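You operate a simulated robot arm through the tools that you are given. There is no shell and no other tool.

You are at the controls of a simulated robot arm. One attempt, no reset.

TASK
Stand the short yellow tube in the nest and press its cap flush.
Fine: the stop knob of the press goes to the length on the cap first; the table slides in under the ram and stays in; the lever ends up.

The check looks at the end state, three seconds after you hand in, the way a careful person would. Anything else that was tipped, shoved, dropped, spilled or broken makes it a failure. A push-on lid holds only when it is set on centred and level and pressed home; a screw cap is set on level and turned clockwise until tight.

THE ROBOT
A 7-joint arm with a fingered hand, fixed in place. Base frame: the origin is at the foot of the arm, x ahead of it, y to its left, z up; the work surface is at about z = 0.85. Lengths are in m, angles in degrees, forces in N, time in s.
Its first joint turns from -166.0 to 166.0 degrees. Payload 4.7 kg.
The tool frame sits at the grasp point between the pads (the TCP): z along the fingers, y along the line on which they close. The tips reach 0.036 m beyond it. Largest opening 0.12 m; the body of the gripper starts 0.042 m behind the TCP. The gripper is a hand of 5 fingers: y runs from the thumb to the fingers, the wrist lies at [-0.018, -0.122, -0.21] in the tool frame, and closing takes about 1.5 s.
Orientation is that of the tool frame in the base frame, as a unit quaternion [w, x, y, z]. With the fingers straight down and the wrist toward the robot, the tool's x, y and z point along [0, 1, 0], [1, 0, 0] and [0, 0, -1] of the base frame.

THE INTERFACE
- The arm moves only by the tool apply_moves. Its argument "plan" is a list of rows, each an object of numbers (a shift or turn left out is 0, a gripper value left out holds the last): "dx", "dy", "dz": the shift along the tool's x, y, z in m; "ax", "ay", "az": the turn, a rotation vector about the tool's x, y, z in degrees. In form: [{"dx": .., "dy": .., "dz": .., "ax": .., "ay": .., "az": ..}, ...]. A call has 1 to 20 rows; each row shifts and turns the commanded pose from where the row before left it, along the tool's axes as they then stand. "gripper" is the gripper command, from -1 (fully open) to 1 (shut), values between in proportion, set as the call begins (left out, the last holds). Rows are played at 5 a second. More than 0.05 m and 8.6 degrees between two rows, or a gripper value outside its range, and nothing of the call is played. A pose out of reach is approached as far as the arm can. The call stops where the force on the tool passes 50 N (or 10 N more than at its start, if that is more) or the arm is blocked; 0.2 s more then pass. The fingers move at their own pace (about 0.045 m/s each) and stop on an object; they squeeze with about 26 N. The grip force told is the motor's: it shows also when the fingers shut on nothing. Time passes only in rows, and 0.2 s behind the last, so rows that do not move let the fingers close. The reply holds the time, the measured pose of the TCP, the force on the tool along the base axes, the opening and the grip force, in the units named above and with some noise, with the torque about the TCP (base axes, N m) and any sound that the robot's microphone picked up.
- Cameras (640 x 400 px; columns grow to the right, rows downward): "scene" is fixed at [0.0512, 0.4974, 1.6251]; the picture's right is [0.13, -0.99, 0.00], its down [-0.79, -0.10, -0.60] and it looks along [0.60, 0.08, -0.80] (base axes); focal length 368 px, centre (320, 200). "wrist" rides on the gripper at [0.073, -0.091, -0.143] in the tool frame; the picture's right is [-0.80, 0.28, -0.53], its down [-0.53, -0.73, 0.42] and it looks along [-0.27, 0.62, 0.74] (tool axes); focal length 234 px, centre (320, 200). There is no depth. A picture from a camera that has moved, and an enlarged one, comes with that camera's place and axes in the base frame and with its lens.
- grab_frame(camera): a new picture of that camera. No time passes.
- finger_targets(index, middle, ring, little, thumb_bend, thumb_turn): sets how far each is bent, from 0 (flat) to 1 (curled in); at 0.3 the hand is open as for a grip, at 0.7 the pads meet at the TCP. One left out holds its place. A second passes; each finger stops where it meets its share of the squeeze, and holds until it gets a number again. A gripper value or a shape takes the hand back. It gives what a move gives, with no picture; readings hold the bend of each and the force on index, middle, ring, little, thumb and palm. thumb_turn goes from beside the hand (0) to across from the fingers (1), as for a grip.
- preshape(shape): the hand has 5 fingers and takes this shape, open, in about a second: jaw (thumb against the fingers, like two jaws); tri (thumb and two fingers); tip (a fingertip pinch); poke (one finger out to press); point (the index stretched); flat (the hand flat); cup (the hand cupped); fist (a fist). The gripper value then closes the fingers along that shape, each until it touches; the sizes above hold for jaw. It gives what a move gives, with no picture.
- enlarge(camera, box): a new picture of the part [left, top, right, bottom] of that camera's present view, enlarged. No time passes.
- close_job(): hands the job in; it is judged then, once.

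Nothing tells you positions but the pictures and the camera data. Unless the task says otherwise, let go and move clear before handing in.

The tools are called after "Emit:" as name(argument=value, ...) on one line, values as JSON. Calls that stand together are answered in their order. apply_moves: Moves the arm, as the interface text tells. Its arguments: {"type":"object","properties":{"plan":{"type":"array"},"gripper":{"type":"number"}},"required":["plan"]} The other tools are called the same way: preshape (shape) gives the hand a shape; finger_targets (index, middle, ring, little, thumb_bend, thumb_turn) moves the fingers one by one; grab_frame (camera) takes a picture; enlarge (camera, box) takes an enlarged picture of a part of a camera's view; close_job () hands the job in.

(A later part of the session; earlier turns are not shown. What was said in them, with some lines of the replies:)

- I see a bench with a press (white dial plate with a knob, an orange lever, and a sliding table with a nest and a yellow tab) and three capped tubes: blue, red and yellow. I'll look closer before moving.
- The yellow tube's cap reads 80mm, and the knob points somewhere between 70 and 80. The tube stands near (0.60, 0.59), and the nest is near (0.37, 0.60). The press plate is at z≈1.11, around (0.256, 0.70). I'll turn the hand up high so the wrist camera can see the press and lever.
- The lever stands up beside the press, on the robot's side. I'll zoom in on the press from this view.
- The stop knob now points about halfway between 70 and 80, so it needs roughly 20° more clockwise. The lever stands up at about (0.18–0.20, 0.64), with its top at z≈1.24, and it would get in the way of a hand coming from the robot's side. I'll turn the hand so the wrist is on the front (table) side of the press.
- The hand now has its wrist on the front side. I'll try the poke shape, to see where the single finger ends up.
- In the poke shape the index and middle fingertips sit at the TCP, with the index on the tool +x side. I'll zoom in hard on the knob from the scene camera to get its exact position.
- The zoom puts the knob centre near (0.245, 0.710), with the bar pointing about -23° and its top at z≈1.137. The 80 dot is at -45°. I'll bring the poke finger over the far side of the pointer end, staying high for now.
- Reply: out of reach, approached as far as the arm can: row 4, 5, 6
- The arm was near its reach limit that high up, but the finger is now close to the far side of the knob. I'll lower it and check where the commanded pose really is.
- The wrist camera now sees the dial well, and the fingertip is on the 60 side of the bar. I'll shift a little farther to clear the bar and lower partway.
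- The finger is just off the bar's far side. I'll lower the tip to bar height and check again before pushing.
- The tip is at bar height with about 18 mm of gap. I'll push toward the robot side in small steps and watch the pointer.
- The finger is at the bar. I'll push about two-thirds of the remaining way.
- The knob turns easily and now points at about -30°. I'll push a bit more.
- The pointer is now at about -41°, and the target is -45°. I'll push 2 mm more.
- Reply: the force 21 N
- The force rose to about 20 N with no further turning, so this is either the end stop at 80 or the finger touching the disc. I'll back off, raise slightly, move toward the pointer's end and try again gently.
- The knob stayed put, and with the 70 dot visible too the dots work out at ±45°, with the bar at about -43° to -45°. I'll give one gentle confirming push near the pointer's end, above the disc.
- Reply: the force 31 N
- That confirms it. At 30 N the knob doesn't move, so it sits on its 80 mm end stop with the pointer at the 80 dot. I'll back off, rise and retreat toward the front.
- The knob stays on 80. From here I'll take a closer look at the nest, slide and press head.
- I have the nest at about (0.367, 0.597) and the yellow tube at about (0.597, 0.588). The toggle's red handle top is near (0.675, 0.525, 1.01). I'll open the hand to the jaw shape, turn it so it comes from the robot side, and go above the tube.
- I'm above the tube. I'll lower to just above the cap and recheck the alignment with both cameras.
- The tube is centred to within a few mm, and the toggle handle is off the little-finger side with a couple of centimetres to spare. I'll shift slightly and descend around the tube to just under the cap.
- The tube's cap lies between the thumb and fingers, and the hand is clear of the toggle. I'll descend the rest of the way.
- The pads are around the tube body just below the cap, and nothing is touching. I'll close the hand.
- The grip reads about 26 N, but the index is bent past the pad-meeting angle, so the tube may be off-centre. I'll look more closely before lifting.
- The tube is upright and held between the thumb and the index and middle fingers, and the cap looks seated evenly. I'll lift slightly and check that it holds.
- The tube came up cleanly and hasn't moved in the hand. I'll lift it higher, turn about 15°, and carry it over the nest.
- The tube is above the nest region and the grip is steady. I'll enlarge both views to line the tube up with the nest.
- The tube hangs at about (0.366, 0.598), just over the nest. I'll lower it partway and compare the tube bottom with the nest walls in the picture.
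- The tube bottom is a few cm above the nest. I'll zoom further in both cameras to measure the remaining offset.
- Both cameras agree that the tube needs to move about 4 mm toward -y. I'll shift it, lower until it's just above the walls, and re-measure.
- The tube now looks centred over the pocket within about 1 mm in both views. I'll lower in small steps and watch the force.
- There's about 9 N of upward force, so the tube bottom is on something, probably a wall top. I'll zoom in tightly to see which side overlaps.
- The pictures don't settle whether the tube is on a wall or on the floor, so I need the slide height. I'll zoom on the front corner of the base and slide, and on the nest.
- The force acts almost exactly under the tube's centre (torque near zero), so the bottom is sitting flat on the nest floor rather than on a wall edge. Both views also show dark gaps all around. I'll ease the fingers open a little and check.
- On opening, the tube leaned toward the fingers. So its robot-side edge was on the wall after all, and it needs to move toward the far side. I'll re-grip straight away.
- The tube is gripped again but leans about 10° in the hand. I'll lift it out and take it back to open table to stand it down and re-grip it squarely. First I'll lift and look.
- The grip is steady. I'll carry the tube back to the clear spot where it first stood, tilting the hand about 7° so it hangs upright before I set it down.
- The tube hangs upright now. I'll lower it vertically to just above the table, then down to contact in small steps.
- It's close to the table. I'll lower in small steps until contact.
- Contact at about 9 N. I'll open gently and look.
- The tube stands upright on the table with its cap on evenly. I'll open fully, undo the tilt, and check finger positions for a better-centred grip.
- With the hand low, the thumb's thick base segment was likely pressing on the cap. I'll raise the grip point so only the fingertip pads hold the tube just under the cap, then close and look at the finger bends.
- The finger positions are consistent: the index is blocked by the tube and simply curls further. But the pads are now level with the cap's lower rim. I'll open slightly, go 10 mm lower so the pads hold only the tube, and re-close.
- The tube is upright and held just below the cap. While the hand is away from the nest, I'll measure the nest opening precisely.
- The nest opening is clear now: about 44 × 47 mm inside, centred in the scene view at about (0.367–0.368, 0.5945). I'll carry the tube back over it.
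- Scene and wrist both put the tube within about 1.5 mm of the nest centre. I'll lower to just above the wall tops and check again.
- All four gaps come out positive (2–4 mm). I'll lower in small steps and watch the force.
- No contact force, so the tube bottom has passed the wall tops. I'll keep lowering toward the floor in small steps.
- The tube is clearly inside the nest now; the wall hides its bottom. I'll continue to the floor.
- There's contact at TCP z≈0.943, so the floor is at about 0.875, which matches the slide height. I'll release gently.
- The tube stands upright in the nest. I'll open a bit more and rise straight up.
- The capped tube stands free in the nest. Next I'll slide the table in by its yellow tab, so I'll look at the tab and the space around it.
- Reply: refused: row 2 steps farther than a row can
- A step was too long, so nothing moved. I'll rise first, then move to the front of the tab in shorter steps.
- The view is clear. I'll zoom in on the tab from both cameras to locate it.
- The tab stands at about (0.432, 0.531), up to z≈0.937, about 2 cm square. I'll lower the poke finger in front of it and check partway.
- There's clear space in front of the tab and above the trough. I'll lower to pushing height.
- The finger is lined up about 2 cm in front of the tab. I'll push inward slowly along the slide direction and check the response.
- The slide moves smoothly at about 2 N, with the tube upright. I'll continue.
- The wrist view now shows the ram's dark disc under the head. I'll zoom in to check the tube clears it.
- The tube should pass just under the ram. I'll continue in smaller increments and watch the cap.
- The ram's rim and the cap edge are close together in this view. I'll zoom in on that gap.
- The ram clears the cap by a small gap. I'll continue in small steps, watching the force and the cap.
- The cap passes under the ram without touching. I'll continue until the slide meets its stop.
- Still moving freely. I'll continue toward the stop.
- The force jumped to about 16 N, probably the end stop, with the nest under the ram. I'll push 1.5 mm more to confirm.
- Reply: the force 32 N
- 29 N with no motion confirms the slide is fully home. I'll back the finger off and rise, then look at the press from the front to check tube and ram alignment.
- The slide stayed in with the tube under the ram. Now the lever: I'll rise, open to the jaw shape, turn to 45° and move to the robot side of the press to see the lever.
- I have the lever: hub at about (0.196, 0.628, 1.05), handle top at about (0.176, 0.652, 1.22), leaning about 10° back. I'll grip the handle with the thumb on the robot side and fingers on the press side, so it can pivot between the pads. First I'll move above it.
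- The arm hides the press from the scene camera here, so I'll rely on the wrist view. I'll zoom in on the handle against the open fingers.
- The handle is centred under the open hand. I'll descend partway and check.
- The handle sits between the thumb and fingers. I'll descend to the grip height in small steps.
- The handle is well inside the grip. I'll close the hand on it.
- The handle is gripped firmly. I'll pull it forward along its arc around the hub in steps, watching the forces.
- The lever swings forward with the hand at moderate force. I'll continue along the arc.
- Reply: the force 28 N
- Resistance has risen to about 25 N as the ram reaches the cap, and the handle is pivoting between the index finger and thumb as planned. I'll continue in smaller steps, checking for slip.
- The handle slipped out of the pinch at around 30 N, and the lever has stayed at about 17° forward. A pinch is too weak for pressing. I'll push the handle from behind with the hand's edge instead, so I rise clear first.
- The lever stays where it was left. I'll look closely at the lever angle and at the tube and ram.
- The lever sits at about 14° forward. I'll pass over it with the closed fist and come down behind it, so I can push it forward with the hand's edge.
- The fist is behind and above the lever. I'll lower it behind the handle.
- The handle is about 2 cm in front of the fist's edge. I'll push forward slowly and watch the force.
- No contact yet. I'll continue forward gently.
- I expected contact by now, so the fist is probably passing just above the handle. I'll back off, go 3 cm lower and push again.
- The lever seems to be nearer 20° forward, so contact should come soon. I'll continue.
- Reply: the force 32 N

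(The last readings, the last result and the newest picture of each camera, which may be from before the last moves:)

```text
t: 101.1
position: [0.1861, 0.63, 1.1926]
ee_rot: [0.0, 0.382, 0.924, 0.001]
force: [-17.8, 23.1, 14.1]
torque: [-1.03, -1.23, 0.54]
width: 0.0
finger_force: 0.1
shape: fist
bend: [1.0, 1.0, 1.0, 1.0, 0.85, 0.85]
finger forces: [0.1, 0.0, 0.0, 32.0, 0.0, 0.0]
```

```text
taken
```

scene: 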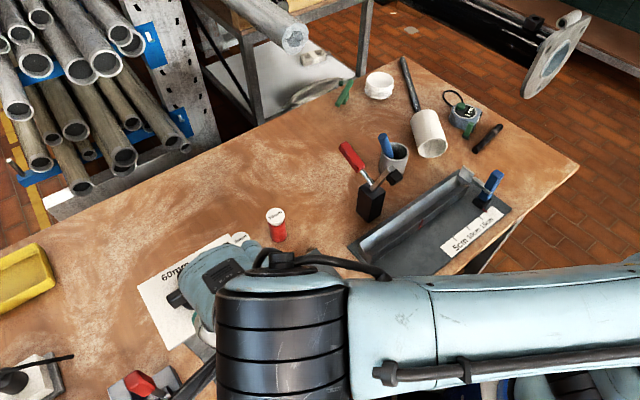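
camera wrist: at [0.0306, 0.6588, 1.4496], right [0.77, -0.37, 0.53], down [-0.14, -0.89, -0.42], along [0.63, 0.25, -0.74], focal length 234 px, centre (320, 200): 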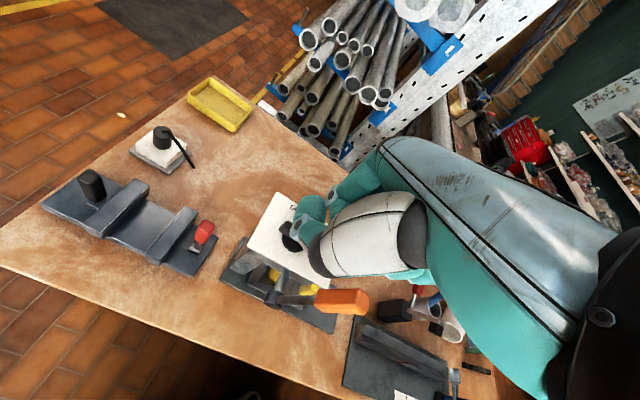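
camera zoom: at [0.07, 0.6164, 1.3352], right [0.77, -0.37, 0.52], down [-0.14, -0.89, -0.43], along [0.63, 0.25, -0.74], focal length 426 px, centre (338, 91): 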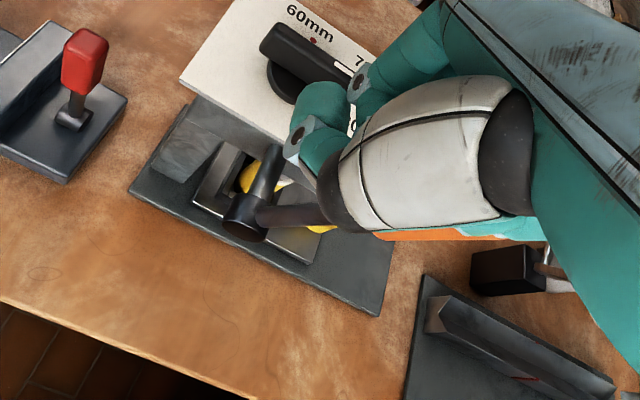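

Now there's solid contact: about 32 N on the little-finger side, near the top of the handle where leverage is best. I'll continue along the arc, forward and slightly down.

Emit:
apply_moves(plan=[{"dx": -0.005, "dz": 0.002}, {"dx": -0.005, "dz": 0.002}, {}])

Emit:
enlarge(camera="wrist", box=[180, 130, 420, 370])

```text
t: 101.5
position: [0.1931, 0.6258, 1.1925]
ee_rot: [-0.001, 0.382, 0.924, 0.003]
force: [1.0, -0.3, 5.9]
torque: [-0.25, -0.3, 0.0]
width: 0.0
finger_force: 0.0
shape: fist
bend: [1.0, 1.0, 1.0, 1.0, 0.85, 0.85]
finger forces: [0.0, 0.1, 1.2, 5.7, 0.0, 0.0]
stopped in row 2: the force on the tool passed its limit at 55 N (the readings are from after the stop); the commanded pose is now the measured one
```

```text
1.67 times, centred on (300, 250) of wrist
camera zoom: at [0.0764, 0.612, 1.3357], right [0.77, -0.38, 0.52], down [-0.14, -0.89, -0.43], along [0.63, 0.26, -0.74], focal length 390 px, centre (353, 117)
```

zoom: 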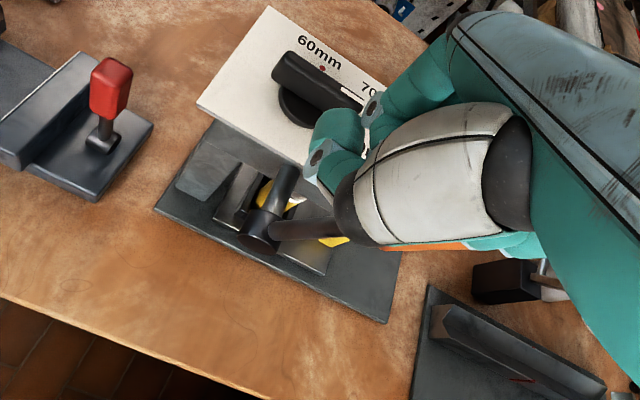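

The force briefly passed 50 N and the contact slipped toward the top of the handle. I'll back off and lower the hand so the push bears on the middle of the handle.

Emit:
apply_moves(plan=[{"dx": 0.015}, {"dx": 0.02}, {"dx": 0.015}, {"dz": 0.018}, {"dz": 0.018}, {}])

Emit:
enlarge(camera="wrist", box=[180, 130, 420, 370])

```text
t: 102.2
position: [0.1616, 0.6533, 1.2004]
ee_rot: [-0.004, 0.381, 0.925, 0.01]
force: [2.0, -0.7, 8.0]
torque: [-0.23, -0.33, 0.02]
width: 0.0
finger_force: 0.1
shape: fist
bend: [1.0, 1.0, 1.0, 1.0, 0.85, 0.85]
finger forces: [0.0, 0.1, 0.0, 8.6, 0.0, 0.1]
stopped in row 3: the force on the tool passed its limit at 53 N (the readings are from after the stop); the commanded pose is now the measured one
```

```text
1.67 times, centred on (300, 250) of wrist
camera zoom: at [0.046, 0.6377, 1.3443], right [0.77, -0.38, 0.52], down [-0.14, -0.89, -0.44], along [0.63, 0.27, -0.73], focal length 390 px, centre (353, 117)
```

zoom: 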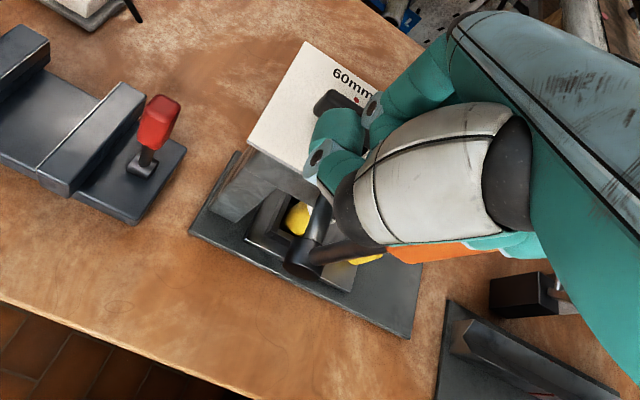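

The hand is resting on top of the handle and dragging it back. I'll lift straight up to free it, then look.

Emit:
apply_moves(plan=[{"dz": -0.02}, {"dz": -0.03}, {"dz": -0.03}, {}])

Emit:
enlarge(camera="wrist", box=[180, 130, 420, 370])

```text
t: 103.2
position: [0.1612, 0.652, 1.2799]
ee_rot: [-0.004, 0.382, 0.924, 0.009]
force: [0.4, -0.4, -1.4]
torque: [-0.05, 0.0, -0.02]
width: 0.0002
finger_force: 0.1
shape: fist
bend: [1.0, 1.0, 1.0, 1.0, 0.85, 0.85]
finger forces: [0.0, 0.0, 0.1, 0.0, 0.0, 0.1]
```

```text
1.67 times, centred on (300, 250) of wrist
camera zoom: at [0.0461, 0.6368, 1.4233], right [0.77, -0.38, 0.52], down [-0.14, -0.89, -0.44], along [0.63, 0.27, -0.73], focal length 390 px, centre (353, 117)
```

zoom: 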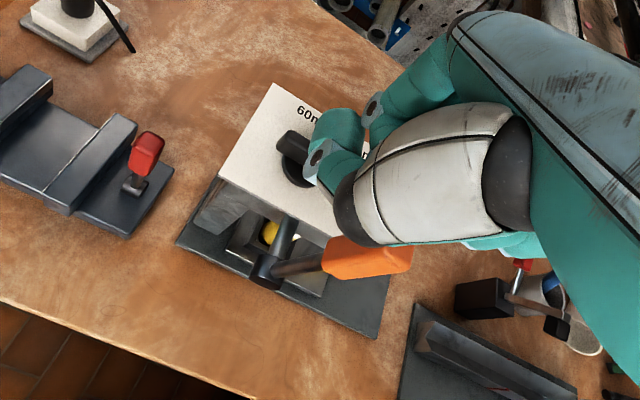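

The lever is now at about 10°, clear of the hand. The sharp resistance near 22° may have been the press's set stop, with the cap already home, so I'll look at the cap under the ram.

Emit:
enlarge(camera="wrist", box=[240, 245, 310, 305])

Emit:
grab_frame(camera="scene")

```text
6.67 times, centred on (275, 275) of wrist
camera zoom: at [0.0461, 0.6368, 1.4233], right [0.77, -0.38, 0.52], down [-0.14, -0.89, -0.44], along [0.63, 0.27, -0.73], focal length 1561 px, centre (620, -300)
```

zoom: 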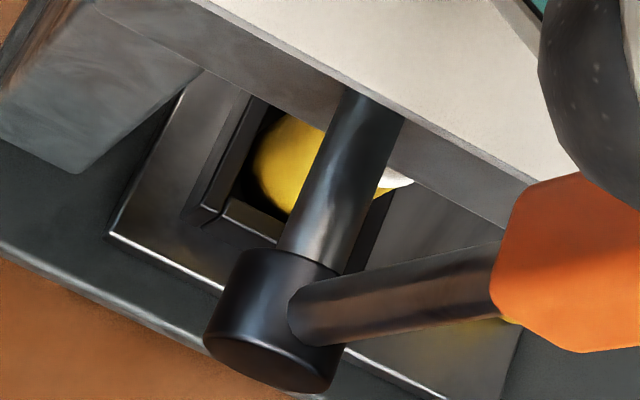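

```text
taken
```

scene: 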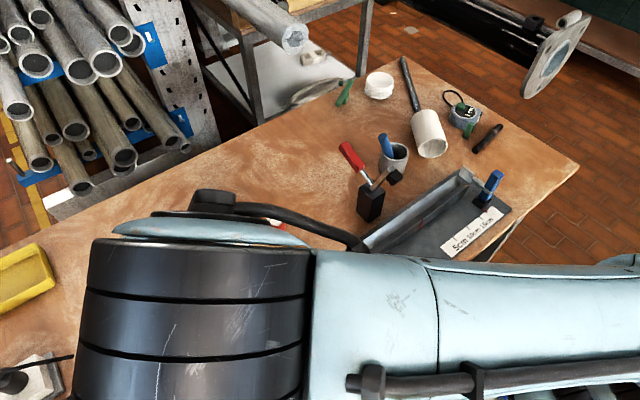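

I need a better view of the cap. I'll bring the wrist camera down low on the robot side of the press, looking sideways under the head, going around clear of the lever.

Emit:
apply_moves(plan=[{"dz": -0.02, "dy": -0.03}, {"dy": -0.04}, {"dy": -0.04}, {"dx": -0.04}, {"dx": -0.045}, {"dx": -0.045}, {"dx": -0.03}, {"dz": 0.045}, {"dz": 0.045}, {"dz": 0.045}, {"dz": 0.045}, {"dz": 0.045}, {"dz": 0.045}, {}])

Emit:
grab_frame(camera="wrist")

Emit:
grab_frame(camera="scene")

```text
t: 106.2
position: [0.1976, 0.4651, 1.0263]
ee_rot: [-0.004, 0.381, 0.924, 0.009]
force: [-1.2, 0.3, -0.4]
torque: [-0.01, 0.05, 0.0]
width: 0.0
finger_force: 0.0
shape: fist
bend: [1.0, 1.0, 1.0, 1.0, 0.85, 0.85]
finger forces: [0.0, 0.0, 0.1, 0.1, 0.0, 0.0]
```

```text
taken
camera wrist: at [0.082, 0.4503, 1.1688], right [0.77, -0.38, 0.52], down [-0.14, -0.89, -0.44], along [0.63, 0.27, -0.73], focal length 234 px, centre (320, 200)
```

wrist: 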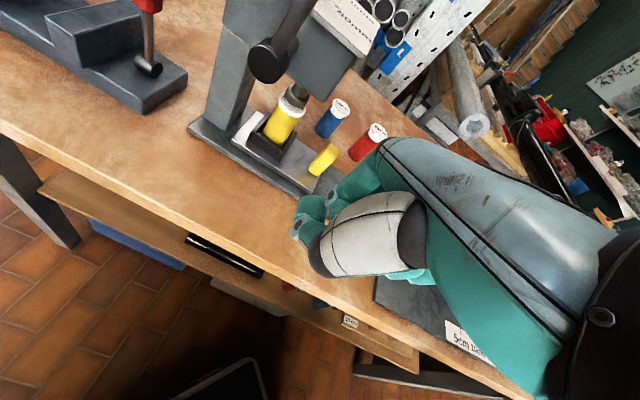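

```text
taken
```

scene: 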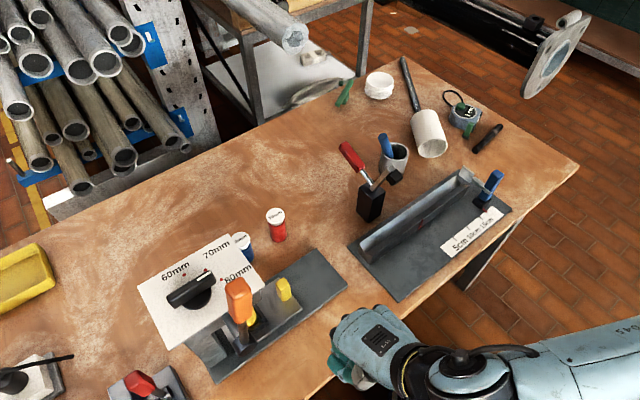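

From here the wrist camera sees the tube, cap and ram from the side. I'll zoom in.

Emit:
enlarge(camera="wrist", box=[230, 60, 350, 180])

Emit:
enlarge(camera="wrist", box=[180, 0, 400, 200])

Emit:
enlarge(camera="scene", box=[180, 250, 310, 380])

```text
3.33 times, centred on (290, 120) of wrist
camera zoom: at [0.082, 0.4503, 1.1688], right [0.77, -0.38, 0.52], down [-0.14, -0.89, -0.44], along [0.63, 0.27, -0.73], focal length 781 px, centre (420, 467)
```

zoom: 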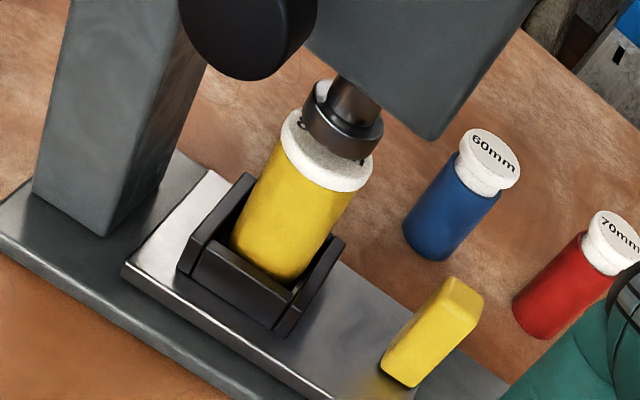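

```text
2.00 times, centred on (290, 100) of wrist
camera zoom: at [0.082, 0.4503, 1.1688], right [0.77, -0.38, 0.52], down [-0.14, -0.89, -0.44], along [0.63, 0.27, -0.73], focal length 468 px, centre (380, 400)
```

zoom: 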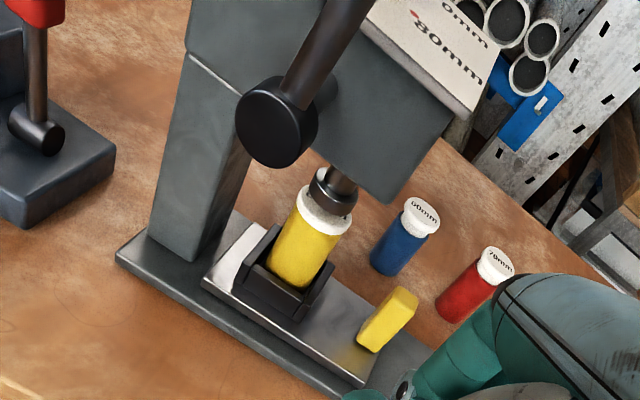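

```text
3.08 times, centred on (245, 315) of scene
camera zoom: at [0.0512, 0.4974, 1.6251], right [0.13, -0.99, 0.0], down [-0.79, -0.1, -0.6], along [0.6, 0.08, -0.8], focal length 1134 px, centre (551, -154)
```

zoom: 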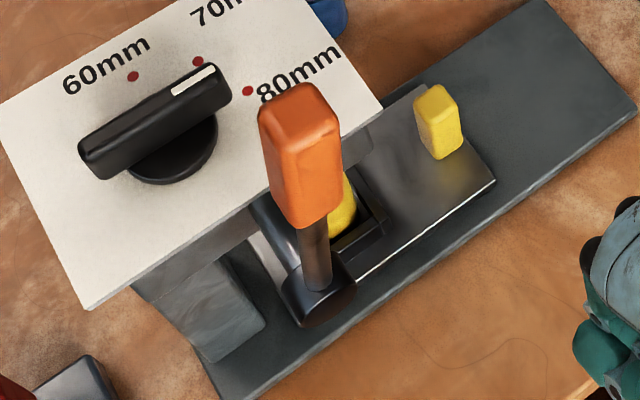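

The ram disc is down on the cap. I'll zoom in more on the cap, with the other tubes for comparison.

Emit:
enlarge(camera="wrist", box=[262, 76, 312, 126])

Emit:
enlarge(camera="wrist", box=[305, 90, 395, 160])

```text
8.00 times, centred on (287, 101) of wrist
camera zoom: at [0.082, 0.4503, 1.1688], right [0.77, -0.38, 0.52], down [-0.14, -0.89, -0.44], along [0.63, 0.27, -0.73], focal length 1873 px, centre (584, 992)
```

zoom: 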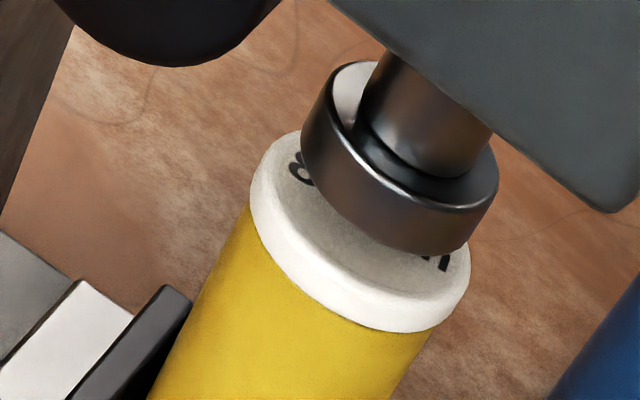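

```text
5.71 times, centred on (350, 125) of wrist
camera zoom: at [0.082, 0.4503, 1.1688], right [0.77, -0.38, 0.52], down [-0.14, -0.89, -0.44], along [0.63, 0.27, -0.73], focal length 1338 px, centre (149, 629)
```

zoom: 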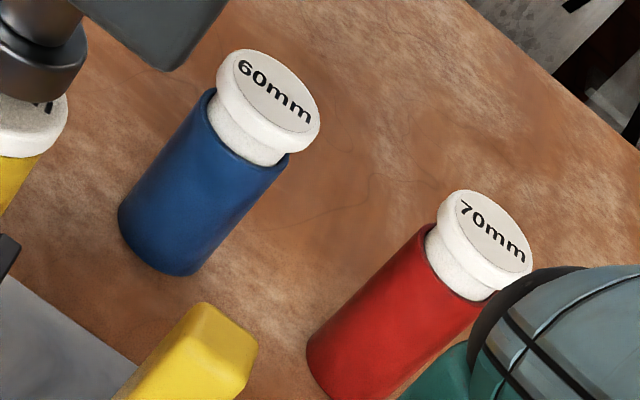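

The yellow cap is flush: its flange sits right on the rim, while the blue and red caps still show their plug. So the press reached its 80 mm stop. Now the lever must go back up. I'll rise, use the poke finger and push the handle back from the front.

Emit:
apply_moves(plan=[{"dz": -0.045}, {"dz": -0.045}, {"dz": -0.045}, {"dz": -0.04}, {}])

Emit:
preshape(shape="poke")

Emit:
apply_moves(plan=[{"dy": 0.04}, {"dy": 0.04}, {"dy": 0.035}, {}])

Emit:
grab_frame(camera="wrist")

Emit:
grab_frame(camera="scene")

```text
t: 107.5
position: [0.199, 0.4648, 1.1995]
ee_rot: [-0.004, 0.381, 0.925, 0.009]
force: [1.3, 0.5, -0.4]
torque: [0.01, -0.01, 0.02]
width: 0.0
finger_force: 0.2
shape: fist
bend: [1.0, 1.0, 1.0, 1.0, 0.85, 0.85]
finger forces: [0.0, 0.0, 0.0, 0.1, 0.0, 0.0]
```

```text
t: 108.3
position: [0.1992, 0.4643, 1.1998]
ee_rot: [-0.004, 0.381, 0.925, 0.009]
force: [-0.6, -0.4, 0.0]
torque: [0.0, -0.04, -0.01]
width: 0.0
finger_force: 0.0
shape: poke
bend: [0.7, 0.7, 0.99, 0.99, 1.0, 0.88]
finger forces: [0.1, 0.1, 0.1, 0.0, 0.0, 0.0]
```

```text
t: 109.3
position: [0.2793, 0.545, 1.2024]
ee_rot: [-0.003, 0.381, 0.925, 0.009]
force: [0.2, -0.3, 0.2]
torque: [0.02, -0.02, -0.04]
width: 0.0
finger_force: 0.2
shape: poke
bend: [0.7, 0.7, 0.99, 0.99, 1.0, 0.88]
finger forces: [0.0, 0.0, 0.1, 0.0, 0.0, 0.0]
```

```text
taken
camera wrist: at [0.1632, 0.5294, 1.346], right [0.77, -0.38, 0.52], down [-0.14, -0.89, -0.44], along [0.63, 0.27, -0.73], focal length 234 px, centre (320, 200)
```

wrist: 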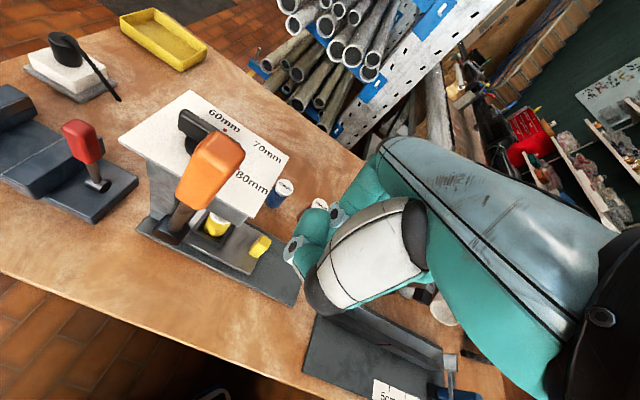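

```text
taken
```

scene: 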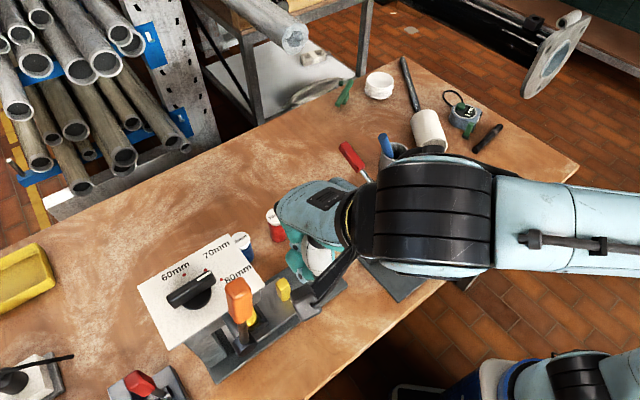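

The finger is in front of the handle and level with it. I'll move back toward it gently.

Emit:
apply_moves(plan=[{"dx": 0.015}, {"dx": 0.015}, {"dx": 0.01}, {}])

Emit:
enlarge(camera="wrist", box=[130, 90, 360, 320])

```text
t: 110.3
position: [0.2504, 0.5724, 1.2039]
ee_rot: [-0.004, 0.381, 0.925, 0.009]
force: [-0.2, 0.6, 0.0]
torque: [0.0, 0.02, -0.01]
width: 0.0001
finger_force: 0.2
shape: poke
bend: [0.7, 0.7, 0.99, 0.99, 1.0, 0.87]
finger forces: [0.0, 0.1, 0.1, 0.0, 0.0, 0.0]
```

```text
1.74 times, centred on (245, 205) of wrist
camera zoom: at [0.135, 0.5571, 1.3463], right [0.77, -0.38, 0.52], down [-0.14, -0.89, -0.44], along [0.63, 0.27, -0.73], focal length 407 px, centre (450, 191)
```

zoom: 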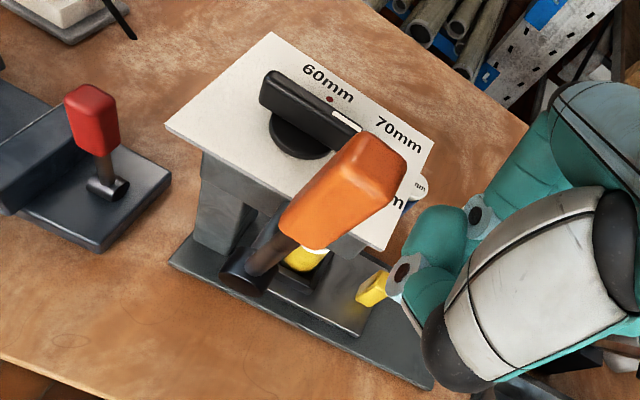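

Emit:
apply_moves(plan=[{"dx": 0.006}, {"dx": 0.006}, {"dx": 0.005}, {}])

Emit:
enlarge(camera="wrist", box=[130, 90, 360, 320])

```text
t: 111.3
position: [0.2384, 0.5852, 1.2039]
ee_rot: [-0.003, 0.381, 0.925, 0.009]
force: [0.5, 0.3, 0.0]
torque: [0.03, 0.02, 0.04]
width: 0.0
finger_force: 0.0
shape: poke
bend: [0.7, 0.7, 0.99, 0.99, 1.0, 0.87]
finger forces: [0.1, 0.0, 0.0, 0.0, 0.0, 0.0]
```

```text
1.74 times, centred on (245, 205) of wrist
camera zoom: at [0.1227, 0.5687, 1.3465], right [0.77, -0.38, 0.52], down [-0.14, -0.89, -0.44], along [0.63, 0.27, -0.73], focal length 407 px, centre (450, 191)
```

zoom: 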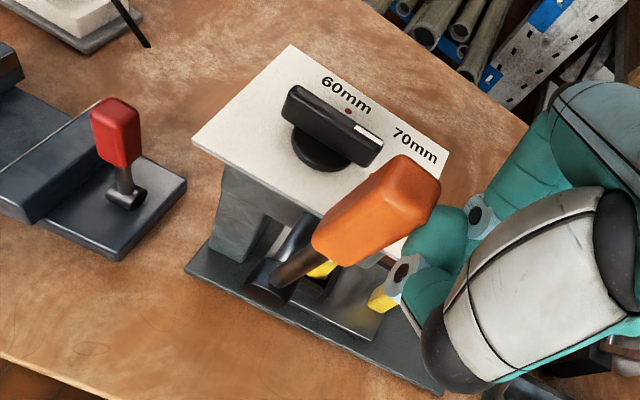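

Emit:
apply_moves(plan=[{"dx": 0.005}, {"dx": 0.005}, {"dx": 0.005}, {}])

Emit:
enlarge(camera="wrist", box=[130, 90, 360, 320])

```text
t: 112.3
position: [0.2284, 0.5962, 1.2038]
ee_rot: [-0.004, 0.381, 0.925, 0.009]
force: [1.3, -0.5, 0.0]
torque: [0.0, 0.04, -0.01]
width: 0.0002
finger_force: 0.1
shape: poke
bend: [0.7, 0.7, 0.99, 0.99, 1.0, 0.87]
finger forces: [0.0, 0.1, 0.0, 0.1, 0.0, 0.1]
```

```text
1.74 times, centred on (245, 205) of wrist
camera zoom: at [0.112, 0.5796, 1.3467], right [0.77, -0.38, 0.52], down [-0.14, -0.89, -0.44], along [0.63, 0.27, -0.73], focal length 407 px, centre (450, 191)
```

zoom: 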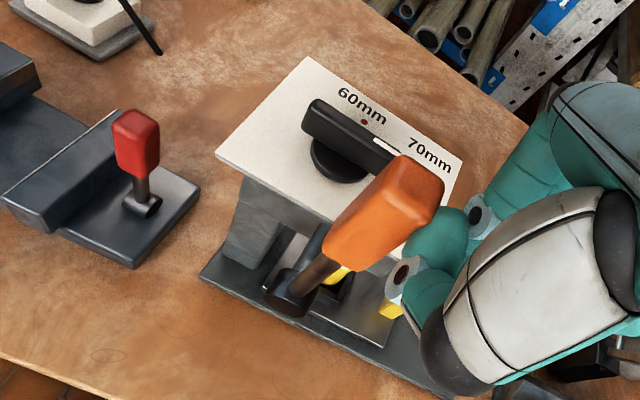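

The lever now moves back with the finger at about 1 N. I'll continue until it reaches its upper stop.

Emit:
apply_moves(plan=[{"dx": 0.005}, {"dx": 0.005}, {"dx": 0.005}, {}])

Emit:
apply_moves(plan=[{"dx": 0.005}, {"dx": 0.005}, {"dx": 0.004}, {}])

Emit:
enlarge(camera="wrist", box=[130, 90, 360, 320])

```text
t: 113.3
position: [0.218, 0.6054, 1.2032]
ee_rot: [-0.003, 0.381, 0.925, 0.008]
force: [-0.1, 0.4, 0.0]
torque: [0.0, -0.03, -0.01]
width: 0.0
finger_force: 0.0
shape: poke
bend: [0.7, 0.7, 0.99, 0.99, 1.0, 0.88]
finger forces: [0.0, 0.0, 0.0, 0.0, 0.1, 0.1]
```

```text
t: 114.3
position: [0.2064, 0.6164, 1.2041]
ee_rot: [-0.005, 0.381, 0.924, 0.009]
force: [0.9, -0.4, -0.6]
torque: [0.0, -0.02, -0.02]
width: 0.0
finger_force: 0.0
shape: poke
bend: [0.7, 0.7, 0.99, 0.99, 1.0, 0.88]
finger forces: [0.0, 0.1, 0.1, 0.0, 0.1, 0.1]
```

```text
1.74 times, centred on (245, 205) of wrist
camera zoom: at [0.0915, 0.6005, 1.3471], right [0.77, -0.38, 0.52], down [-0.14, -0.89, -0.44], along [0.63, 0.27, -0.73], focal length 407 px, centre (450, 191)
```

zoom: 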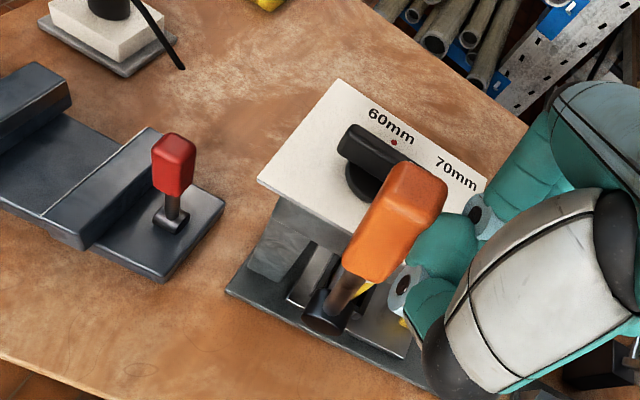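

Emit:
apply_moves(plan=[{"dx": 0.004}, {"dx": 0.004}, {"dx": 0.004}, {}])

Emit:
enlarge(camera="wrist", box=[130, 90, 360, 320])

```text
t: 115.3
position: [0.1998, 0.6245, 1.2036]
ee_rot: [-0.004, 0.382, 0.924, 0.01]
force: [1.1, -1.0, 0.2]
torque: [0.01, 0.0, 0.03]
width: 0.0
finger_force: 0.1
shape: poke
bend: [0.7, 0.7, 0.99, 0.99, 1.0, 0.88]
finger forces: [0.0, 0.1, 0.0, 0.1, 0.0, 0.0]
```

```text
1.74 times, centred on (245, 205) of wrist
camera zoom: at [0.0831, 0.6086, 1.3472], right [0.77, -0.38, 0.52], down [-0.14, -0.89, -0.44], along [0.63, 0.27, -0.73], focal length 407 px, centre (450, 191)
```

zoom: 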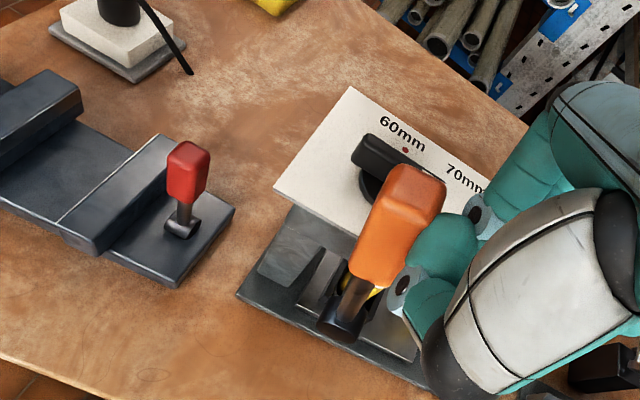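

Emit:
apply_moves(plan=[{"dx": 0.004}, {"dx": 0.004}, {"dx": 0.003}, {}])

Emit:
enlarge(camera="wrist", box=[130, 90, 360, 320])

```text
t: 116.1
position: [0.1965, 0.6288, 1.2051]
ee_rot: [0.001, 0.384, 0.923, 0.008]
force: [31.0, -30.9, -6.0]
torque: [0.3, 0.17, 0.19]
width: 0.0003
finger_force: 0.0
shape: poke
bend: [0.7, 0.7, 0.99, 0.99, 1.0, 0.89]
finger forces: [0.0, 0.1, 0.0, 0.0, 0.0, 0.1]
stopped in row 3: the force on the tool passed its limit at 55 N (the readings are from after the stop); the commanded pose is now the measured one
```

```text
1.74 times, centred on (245, 205) of wrist
camera zoom: at [0.0807, 0.613, 1.3477], right [0.76, -0.38, 0.52], down [-0.14, -0.89, -0.44], along [0.63, 0.26, -0.73], focal length 407 px, centre (450, 191)
```

zoom: 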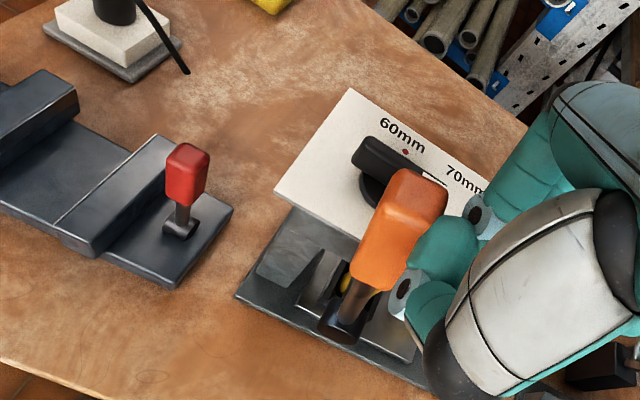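

That's the lever's upper stop. I'll back off to the front and away, then check everything.

Emit:
apply_moves(plan=[{"dx": -0.006}, {"dx": -0.012}, {"dx": -0.025}, {"dx": -0.03}, {"dx": -0.03}, {"dy": -0.04}, {"dy": -0.04}, {"dy": -0.035}, {}])

Emit:
grab_frame(camera="scene")

Emit:
enlarge(camera="scene", box=[130, 220, 350, 390])

Emit:
grab_frame(camera="wrist")

```text
t: 118.1
position: [0.1854, 0.4753, 1.2012]
ee_rot: [-0.002, 0.382, 0.924, 0.007]
force: [0.0, 0.3, 0.6]
torque: [0.02, -0.03, 0.0]
width: 0.0
finger_force: 0.0
shape: poke
bend: [0.7, 0.7, 0.99, 0.99, 1.0, 0.88]
finger forces: [0.0, 0.0, 0.0, 0.0, 0.0, 0.0]
```

```text
taken
```

scene: 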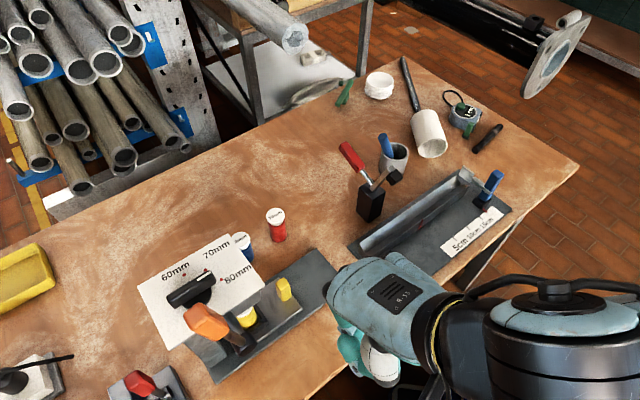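

```text
2.35 times, centred on (240, 305) of scene
camera zoom: at [0.0512, 0.4974, 1.6251], right [0.13, -0.99, 0.0], down [-0.79, -0.1, -0.6], along [0.6, 0.08, -0.8], focal length 867 px, centre (508, -47)
```

zoom: 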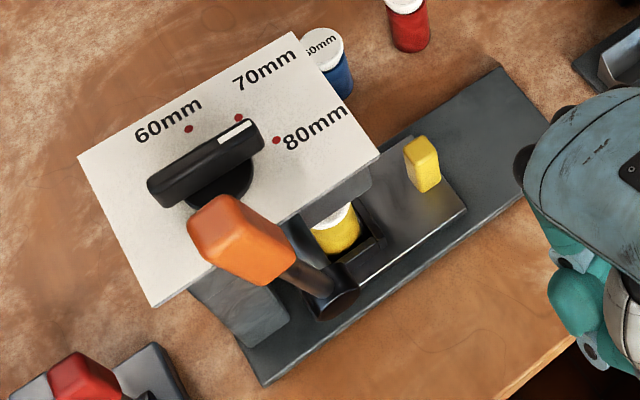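

```text
taken
camera wrist: at [0.0689, 0.4607, 1.3445], right [0.76, -0.38, 0.52], down [-0.14, -0.89, -0.44], along [0.63, 0.26, -0.73], focal length 234 px, centre (320, 200)
```

wrist: 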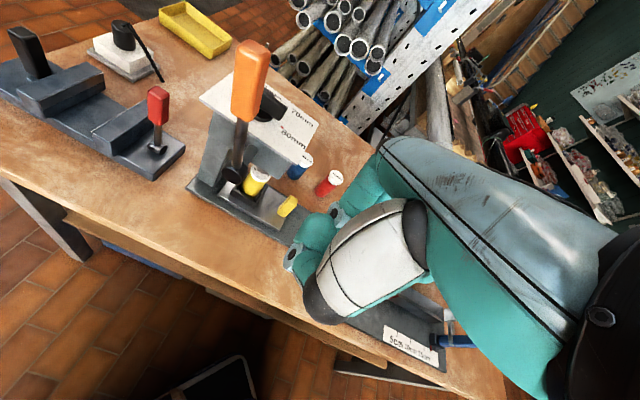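

The lever is back in its original up position, with the slide in and the knob on 80. I'll lower the camera once more to inspect the cap.

Emit:
apply_moves(plan=[{"dx": -0.01, "dz": 0.03}, {"dz": 0.045}, {"dz": 0.045}, {"dz": 0.045}, {"dz": 0.02}, {}])

Emit:
enlarge(camera="wrist", box=[220, 30, 360, 170])

Emit:
enlarge(camera="wrist", box=[262, 66, 322, 126])

```text
t: 119.5
position: [0.1926, 0.4701, 1.0156]
ee_rot: [-0.002, 0.383, 0.924, 0.008]
force: [0.5, -0.3, 0.1]
torque: [-0.03, 0.02, -0.01]
width: 0.0
finger_force: 0.1
shape: poke
bend: [0.7, 0.7, 0.99, 0.99, 1.0, 0.87]
finger forces: [0.0, 0.0, 0.0, 0.1, 0.0, 0.0]
```

```text
2.86 times, centred on (290, 100) of wrist
camera zoom: at [0.0761, 0.4565, 1.1594], right [0.76, -0.38, 0.52], down [-0.14, -0.89, -0.44], along [0.63, 0.26, -0.73], focal length 669 px, centre (406, 486)
```

zoom: 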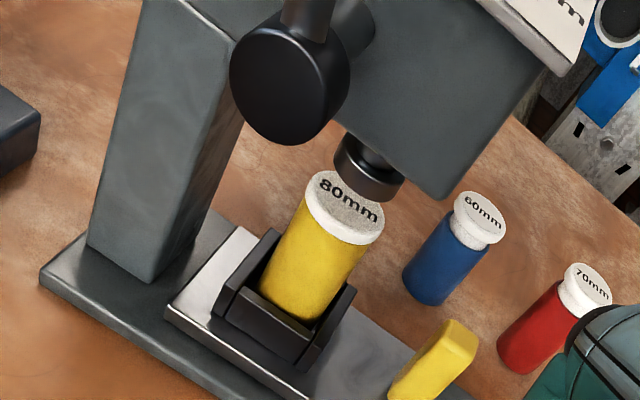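

```text
6.67 times, centred on (292, 96) of wrist
camera zoom: at [0.0761, 0.4565, 1.1594], right [0.76, -0.38, 0.52], down [-0.14, -0.89, -0.44], along [0.63, 0.26, -0.73], focal length 1561 px, centre (507, 893)
```

zoom: 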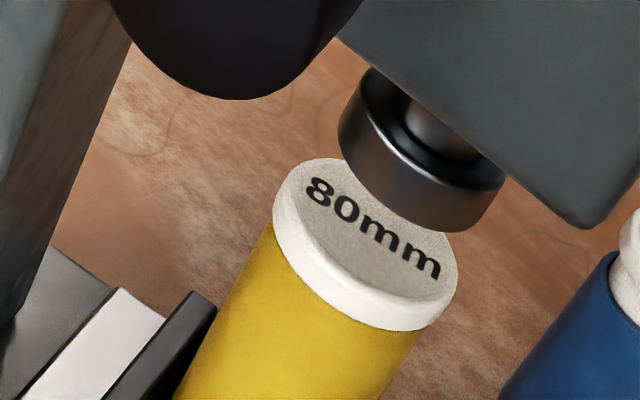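

The cap looks flush and level, the ram is clear, and the slide and lever are right. I'll check once more from the front to confirm the cap is level all round.

Emit:
apply_moves(plan=[{"dz": -0.045}, {"dz": -0.045}, {"dz": -0.045}, {"dx": -0.017, "dy": 0.0354}, {"dx": -0.017, "dy": 0.0354}, {"dx": -0.017, "dy": 0.0354}, {"dx": -0.017, "dy": 0.0354}, {"dx": -0.017, "dy": 0.0354}, {"dx": -0.017, "dy": 0.0354}, {"az": -7.5}, {"az": -7.5}, {"dz": 0.045}, {"dz": 0.045}, {"dz": 0.045}, {"dz": 0.035}, {}])

Emit:
grab_frame(camera="wrist")

Emit:
enlarge(camera="wrist", box=[80, 0, 240, 150])

```text
t: 122.9
position: [0.4166, 0.5505, 0.9833]
ee_rot: [-0.001, 0.259, 0.966, 0.008]
force: [-0.3, 0.8, -0.2]
torque: [-0.05, -0.01, 0.02]
width: 0.0
finger_force: 0.0
shape: poke
bend: [0.7, 0.7, 0.99, 0.99, 1.0, 0.87]
finger forces: [0.0, 0.0, 0.0, 0.0, 0.0, 0.1]
```

```text
taken
camera wrist: at [0.3071, 0.5052, 1.1254], right [0.83, -0.17, 0.53], down [0.1, -0.89, -0.44], along [0.54, 0.42, -0.73], focal length 234 px, centre (320, 200)
```

wrist: 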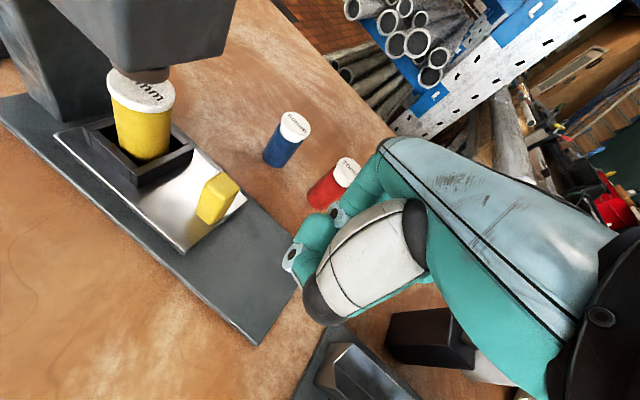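

```text
2.67 times, centred on (160, 75) of wrist
camera zoom: at [0.3071, 0.5052, 1.1254], right [0.83, -0.17, 0.53], down [0.1, -0.89, -0.44], along [0.54, 0.42, -0.73], focal length 624 px, centre (747, 533)
```

zoom: 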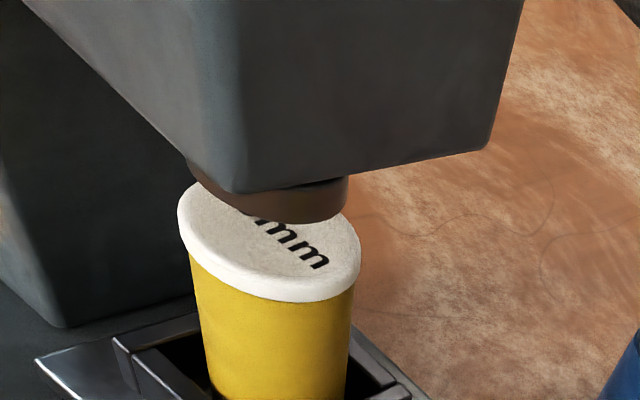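

From the front the cap is also flush and level. I'll move the arm up and clear, then take a last look at the whole scene.

Emit:
apply_moves(plan=[{"dz": -0.045}, {"dz": -0.045}, {"dz": -0.045}, {"dz": -0.045}, {"dz": -0.04}, {"dx": -0.03, "dy": -0.02}, {"dx": -0.03, "dy": -0.02}, {}])

Emit:
grab_frame(camera="scene")

Emit:
enlarge(camera="scene", box=[130, 190, 350, 390])

```text
t: 124.7
position: [0.4473, 0.4823, 1.2041]
ee_rot: [-0.001, 0.258, 0.966, 0.008]
force: [0.1, -0.4, 0.1]
torque: [0.0, -0.01, -0.01]
width: 0.0002
finger_force: 0.1
shape: poke
bend: [0.7, 0.7, 0.99, 0.99, 1.0, 0.87]
finger forces: [0.0, 0.0, 0.0, 0.0, 0.0, 0.1]
```

```text
taken
```

scene: 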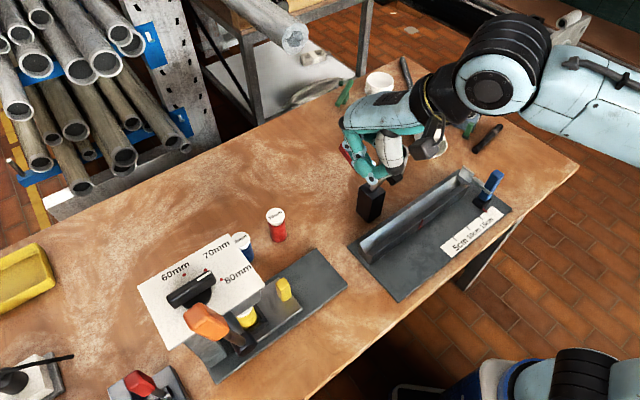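

```text
2.00 times, centred on (240, 290) of scene
camera zoom: at [0.0512, 0.4974, 1.6251], right [0.13, -0.99, 0.0], down [-0.79, -0.1, -0.6], along [0.6, 0.08, -0.8], focal length 737 px, centre (480, 20)
```

zoom: 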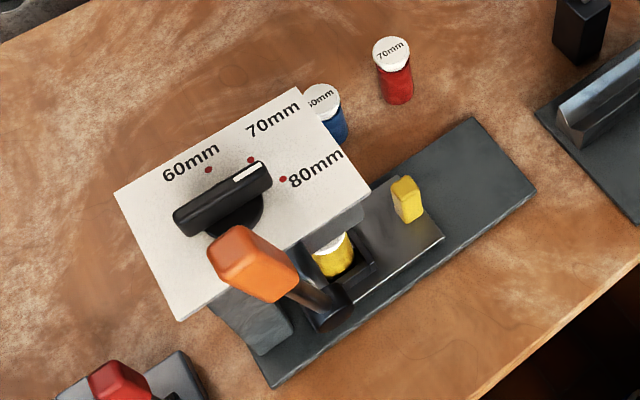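

The knob is on 80, the table is in with the tube standing in the nest and its cap flush, and the lever is up. The other tubes haven't been disturbed and the arm is clear, so I'm handing the job in.

Emit:
close_job()

```text
The job is handed in.
```

The job is handed in: the short yellow tube stands in the nest with its cap pressed flush.

- **Stop knob:** it was turned to 80 mm, the length on the cap, before anything else. It sits against its end stop there.
- **Tube:** my first try at seating it caught a nest wall and the tube leaned, so I took it out, re-gripped it and set it down properly.
- **Table:** it was pushed in under the ram until it met a hard stop, and it stayed in.
- **Cap:** seen from the side and the front, its flange sits level on the rim. The blue and red caps still show their plugs.
- **Lever:** it took more than one try, because the handle slipped out of the first grip and the hand later rode up onto it. The force limit tripped a few times, and readings reached about 55 N. The lever is back against its upper stop.

The red and blue tubes and the other fixtures look untouched, and the arm is clear. I did not test how firmly the cap holds.
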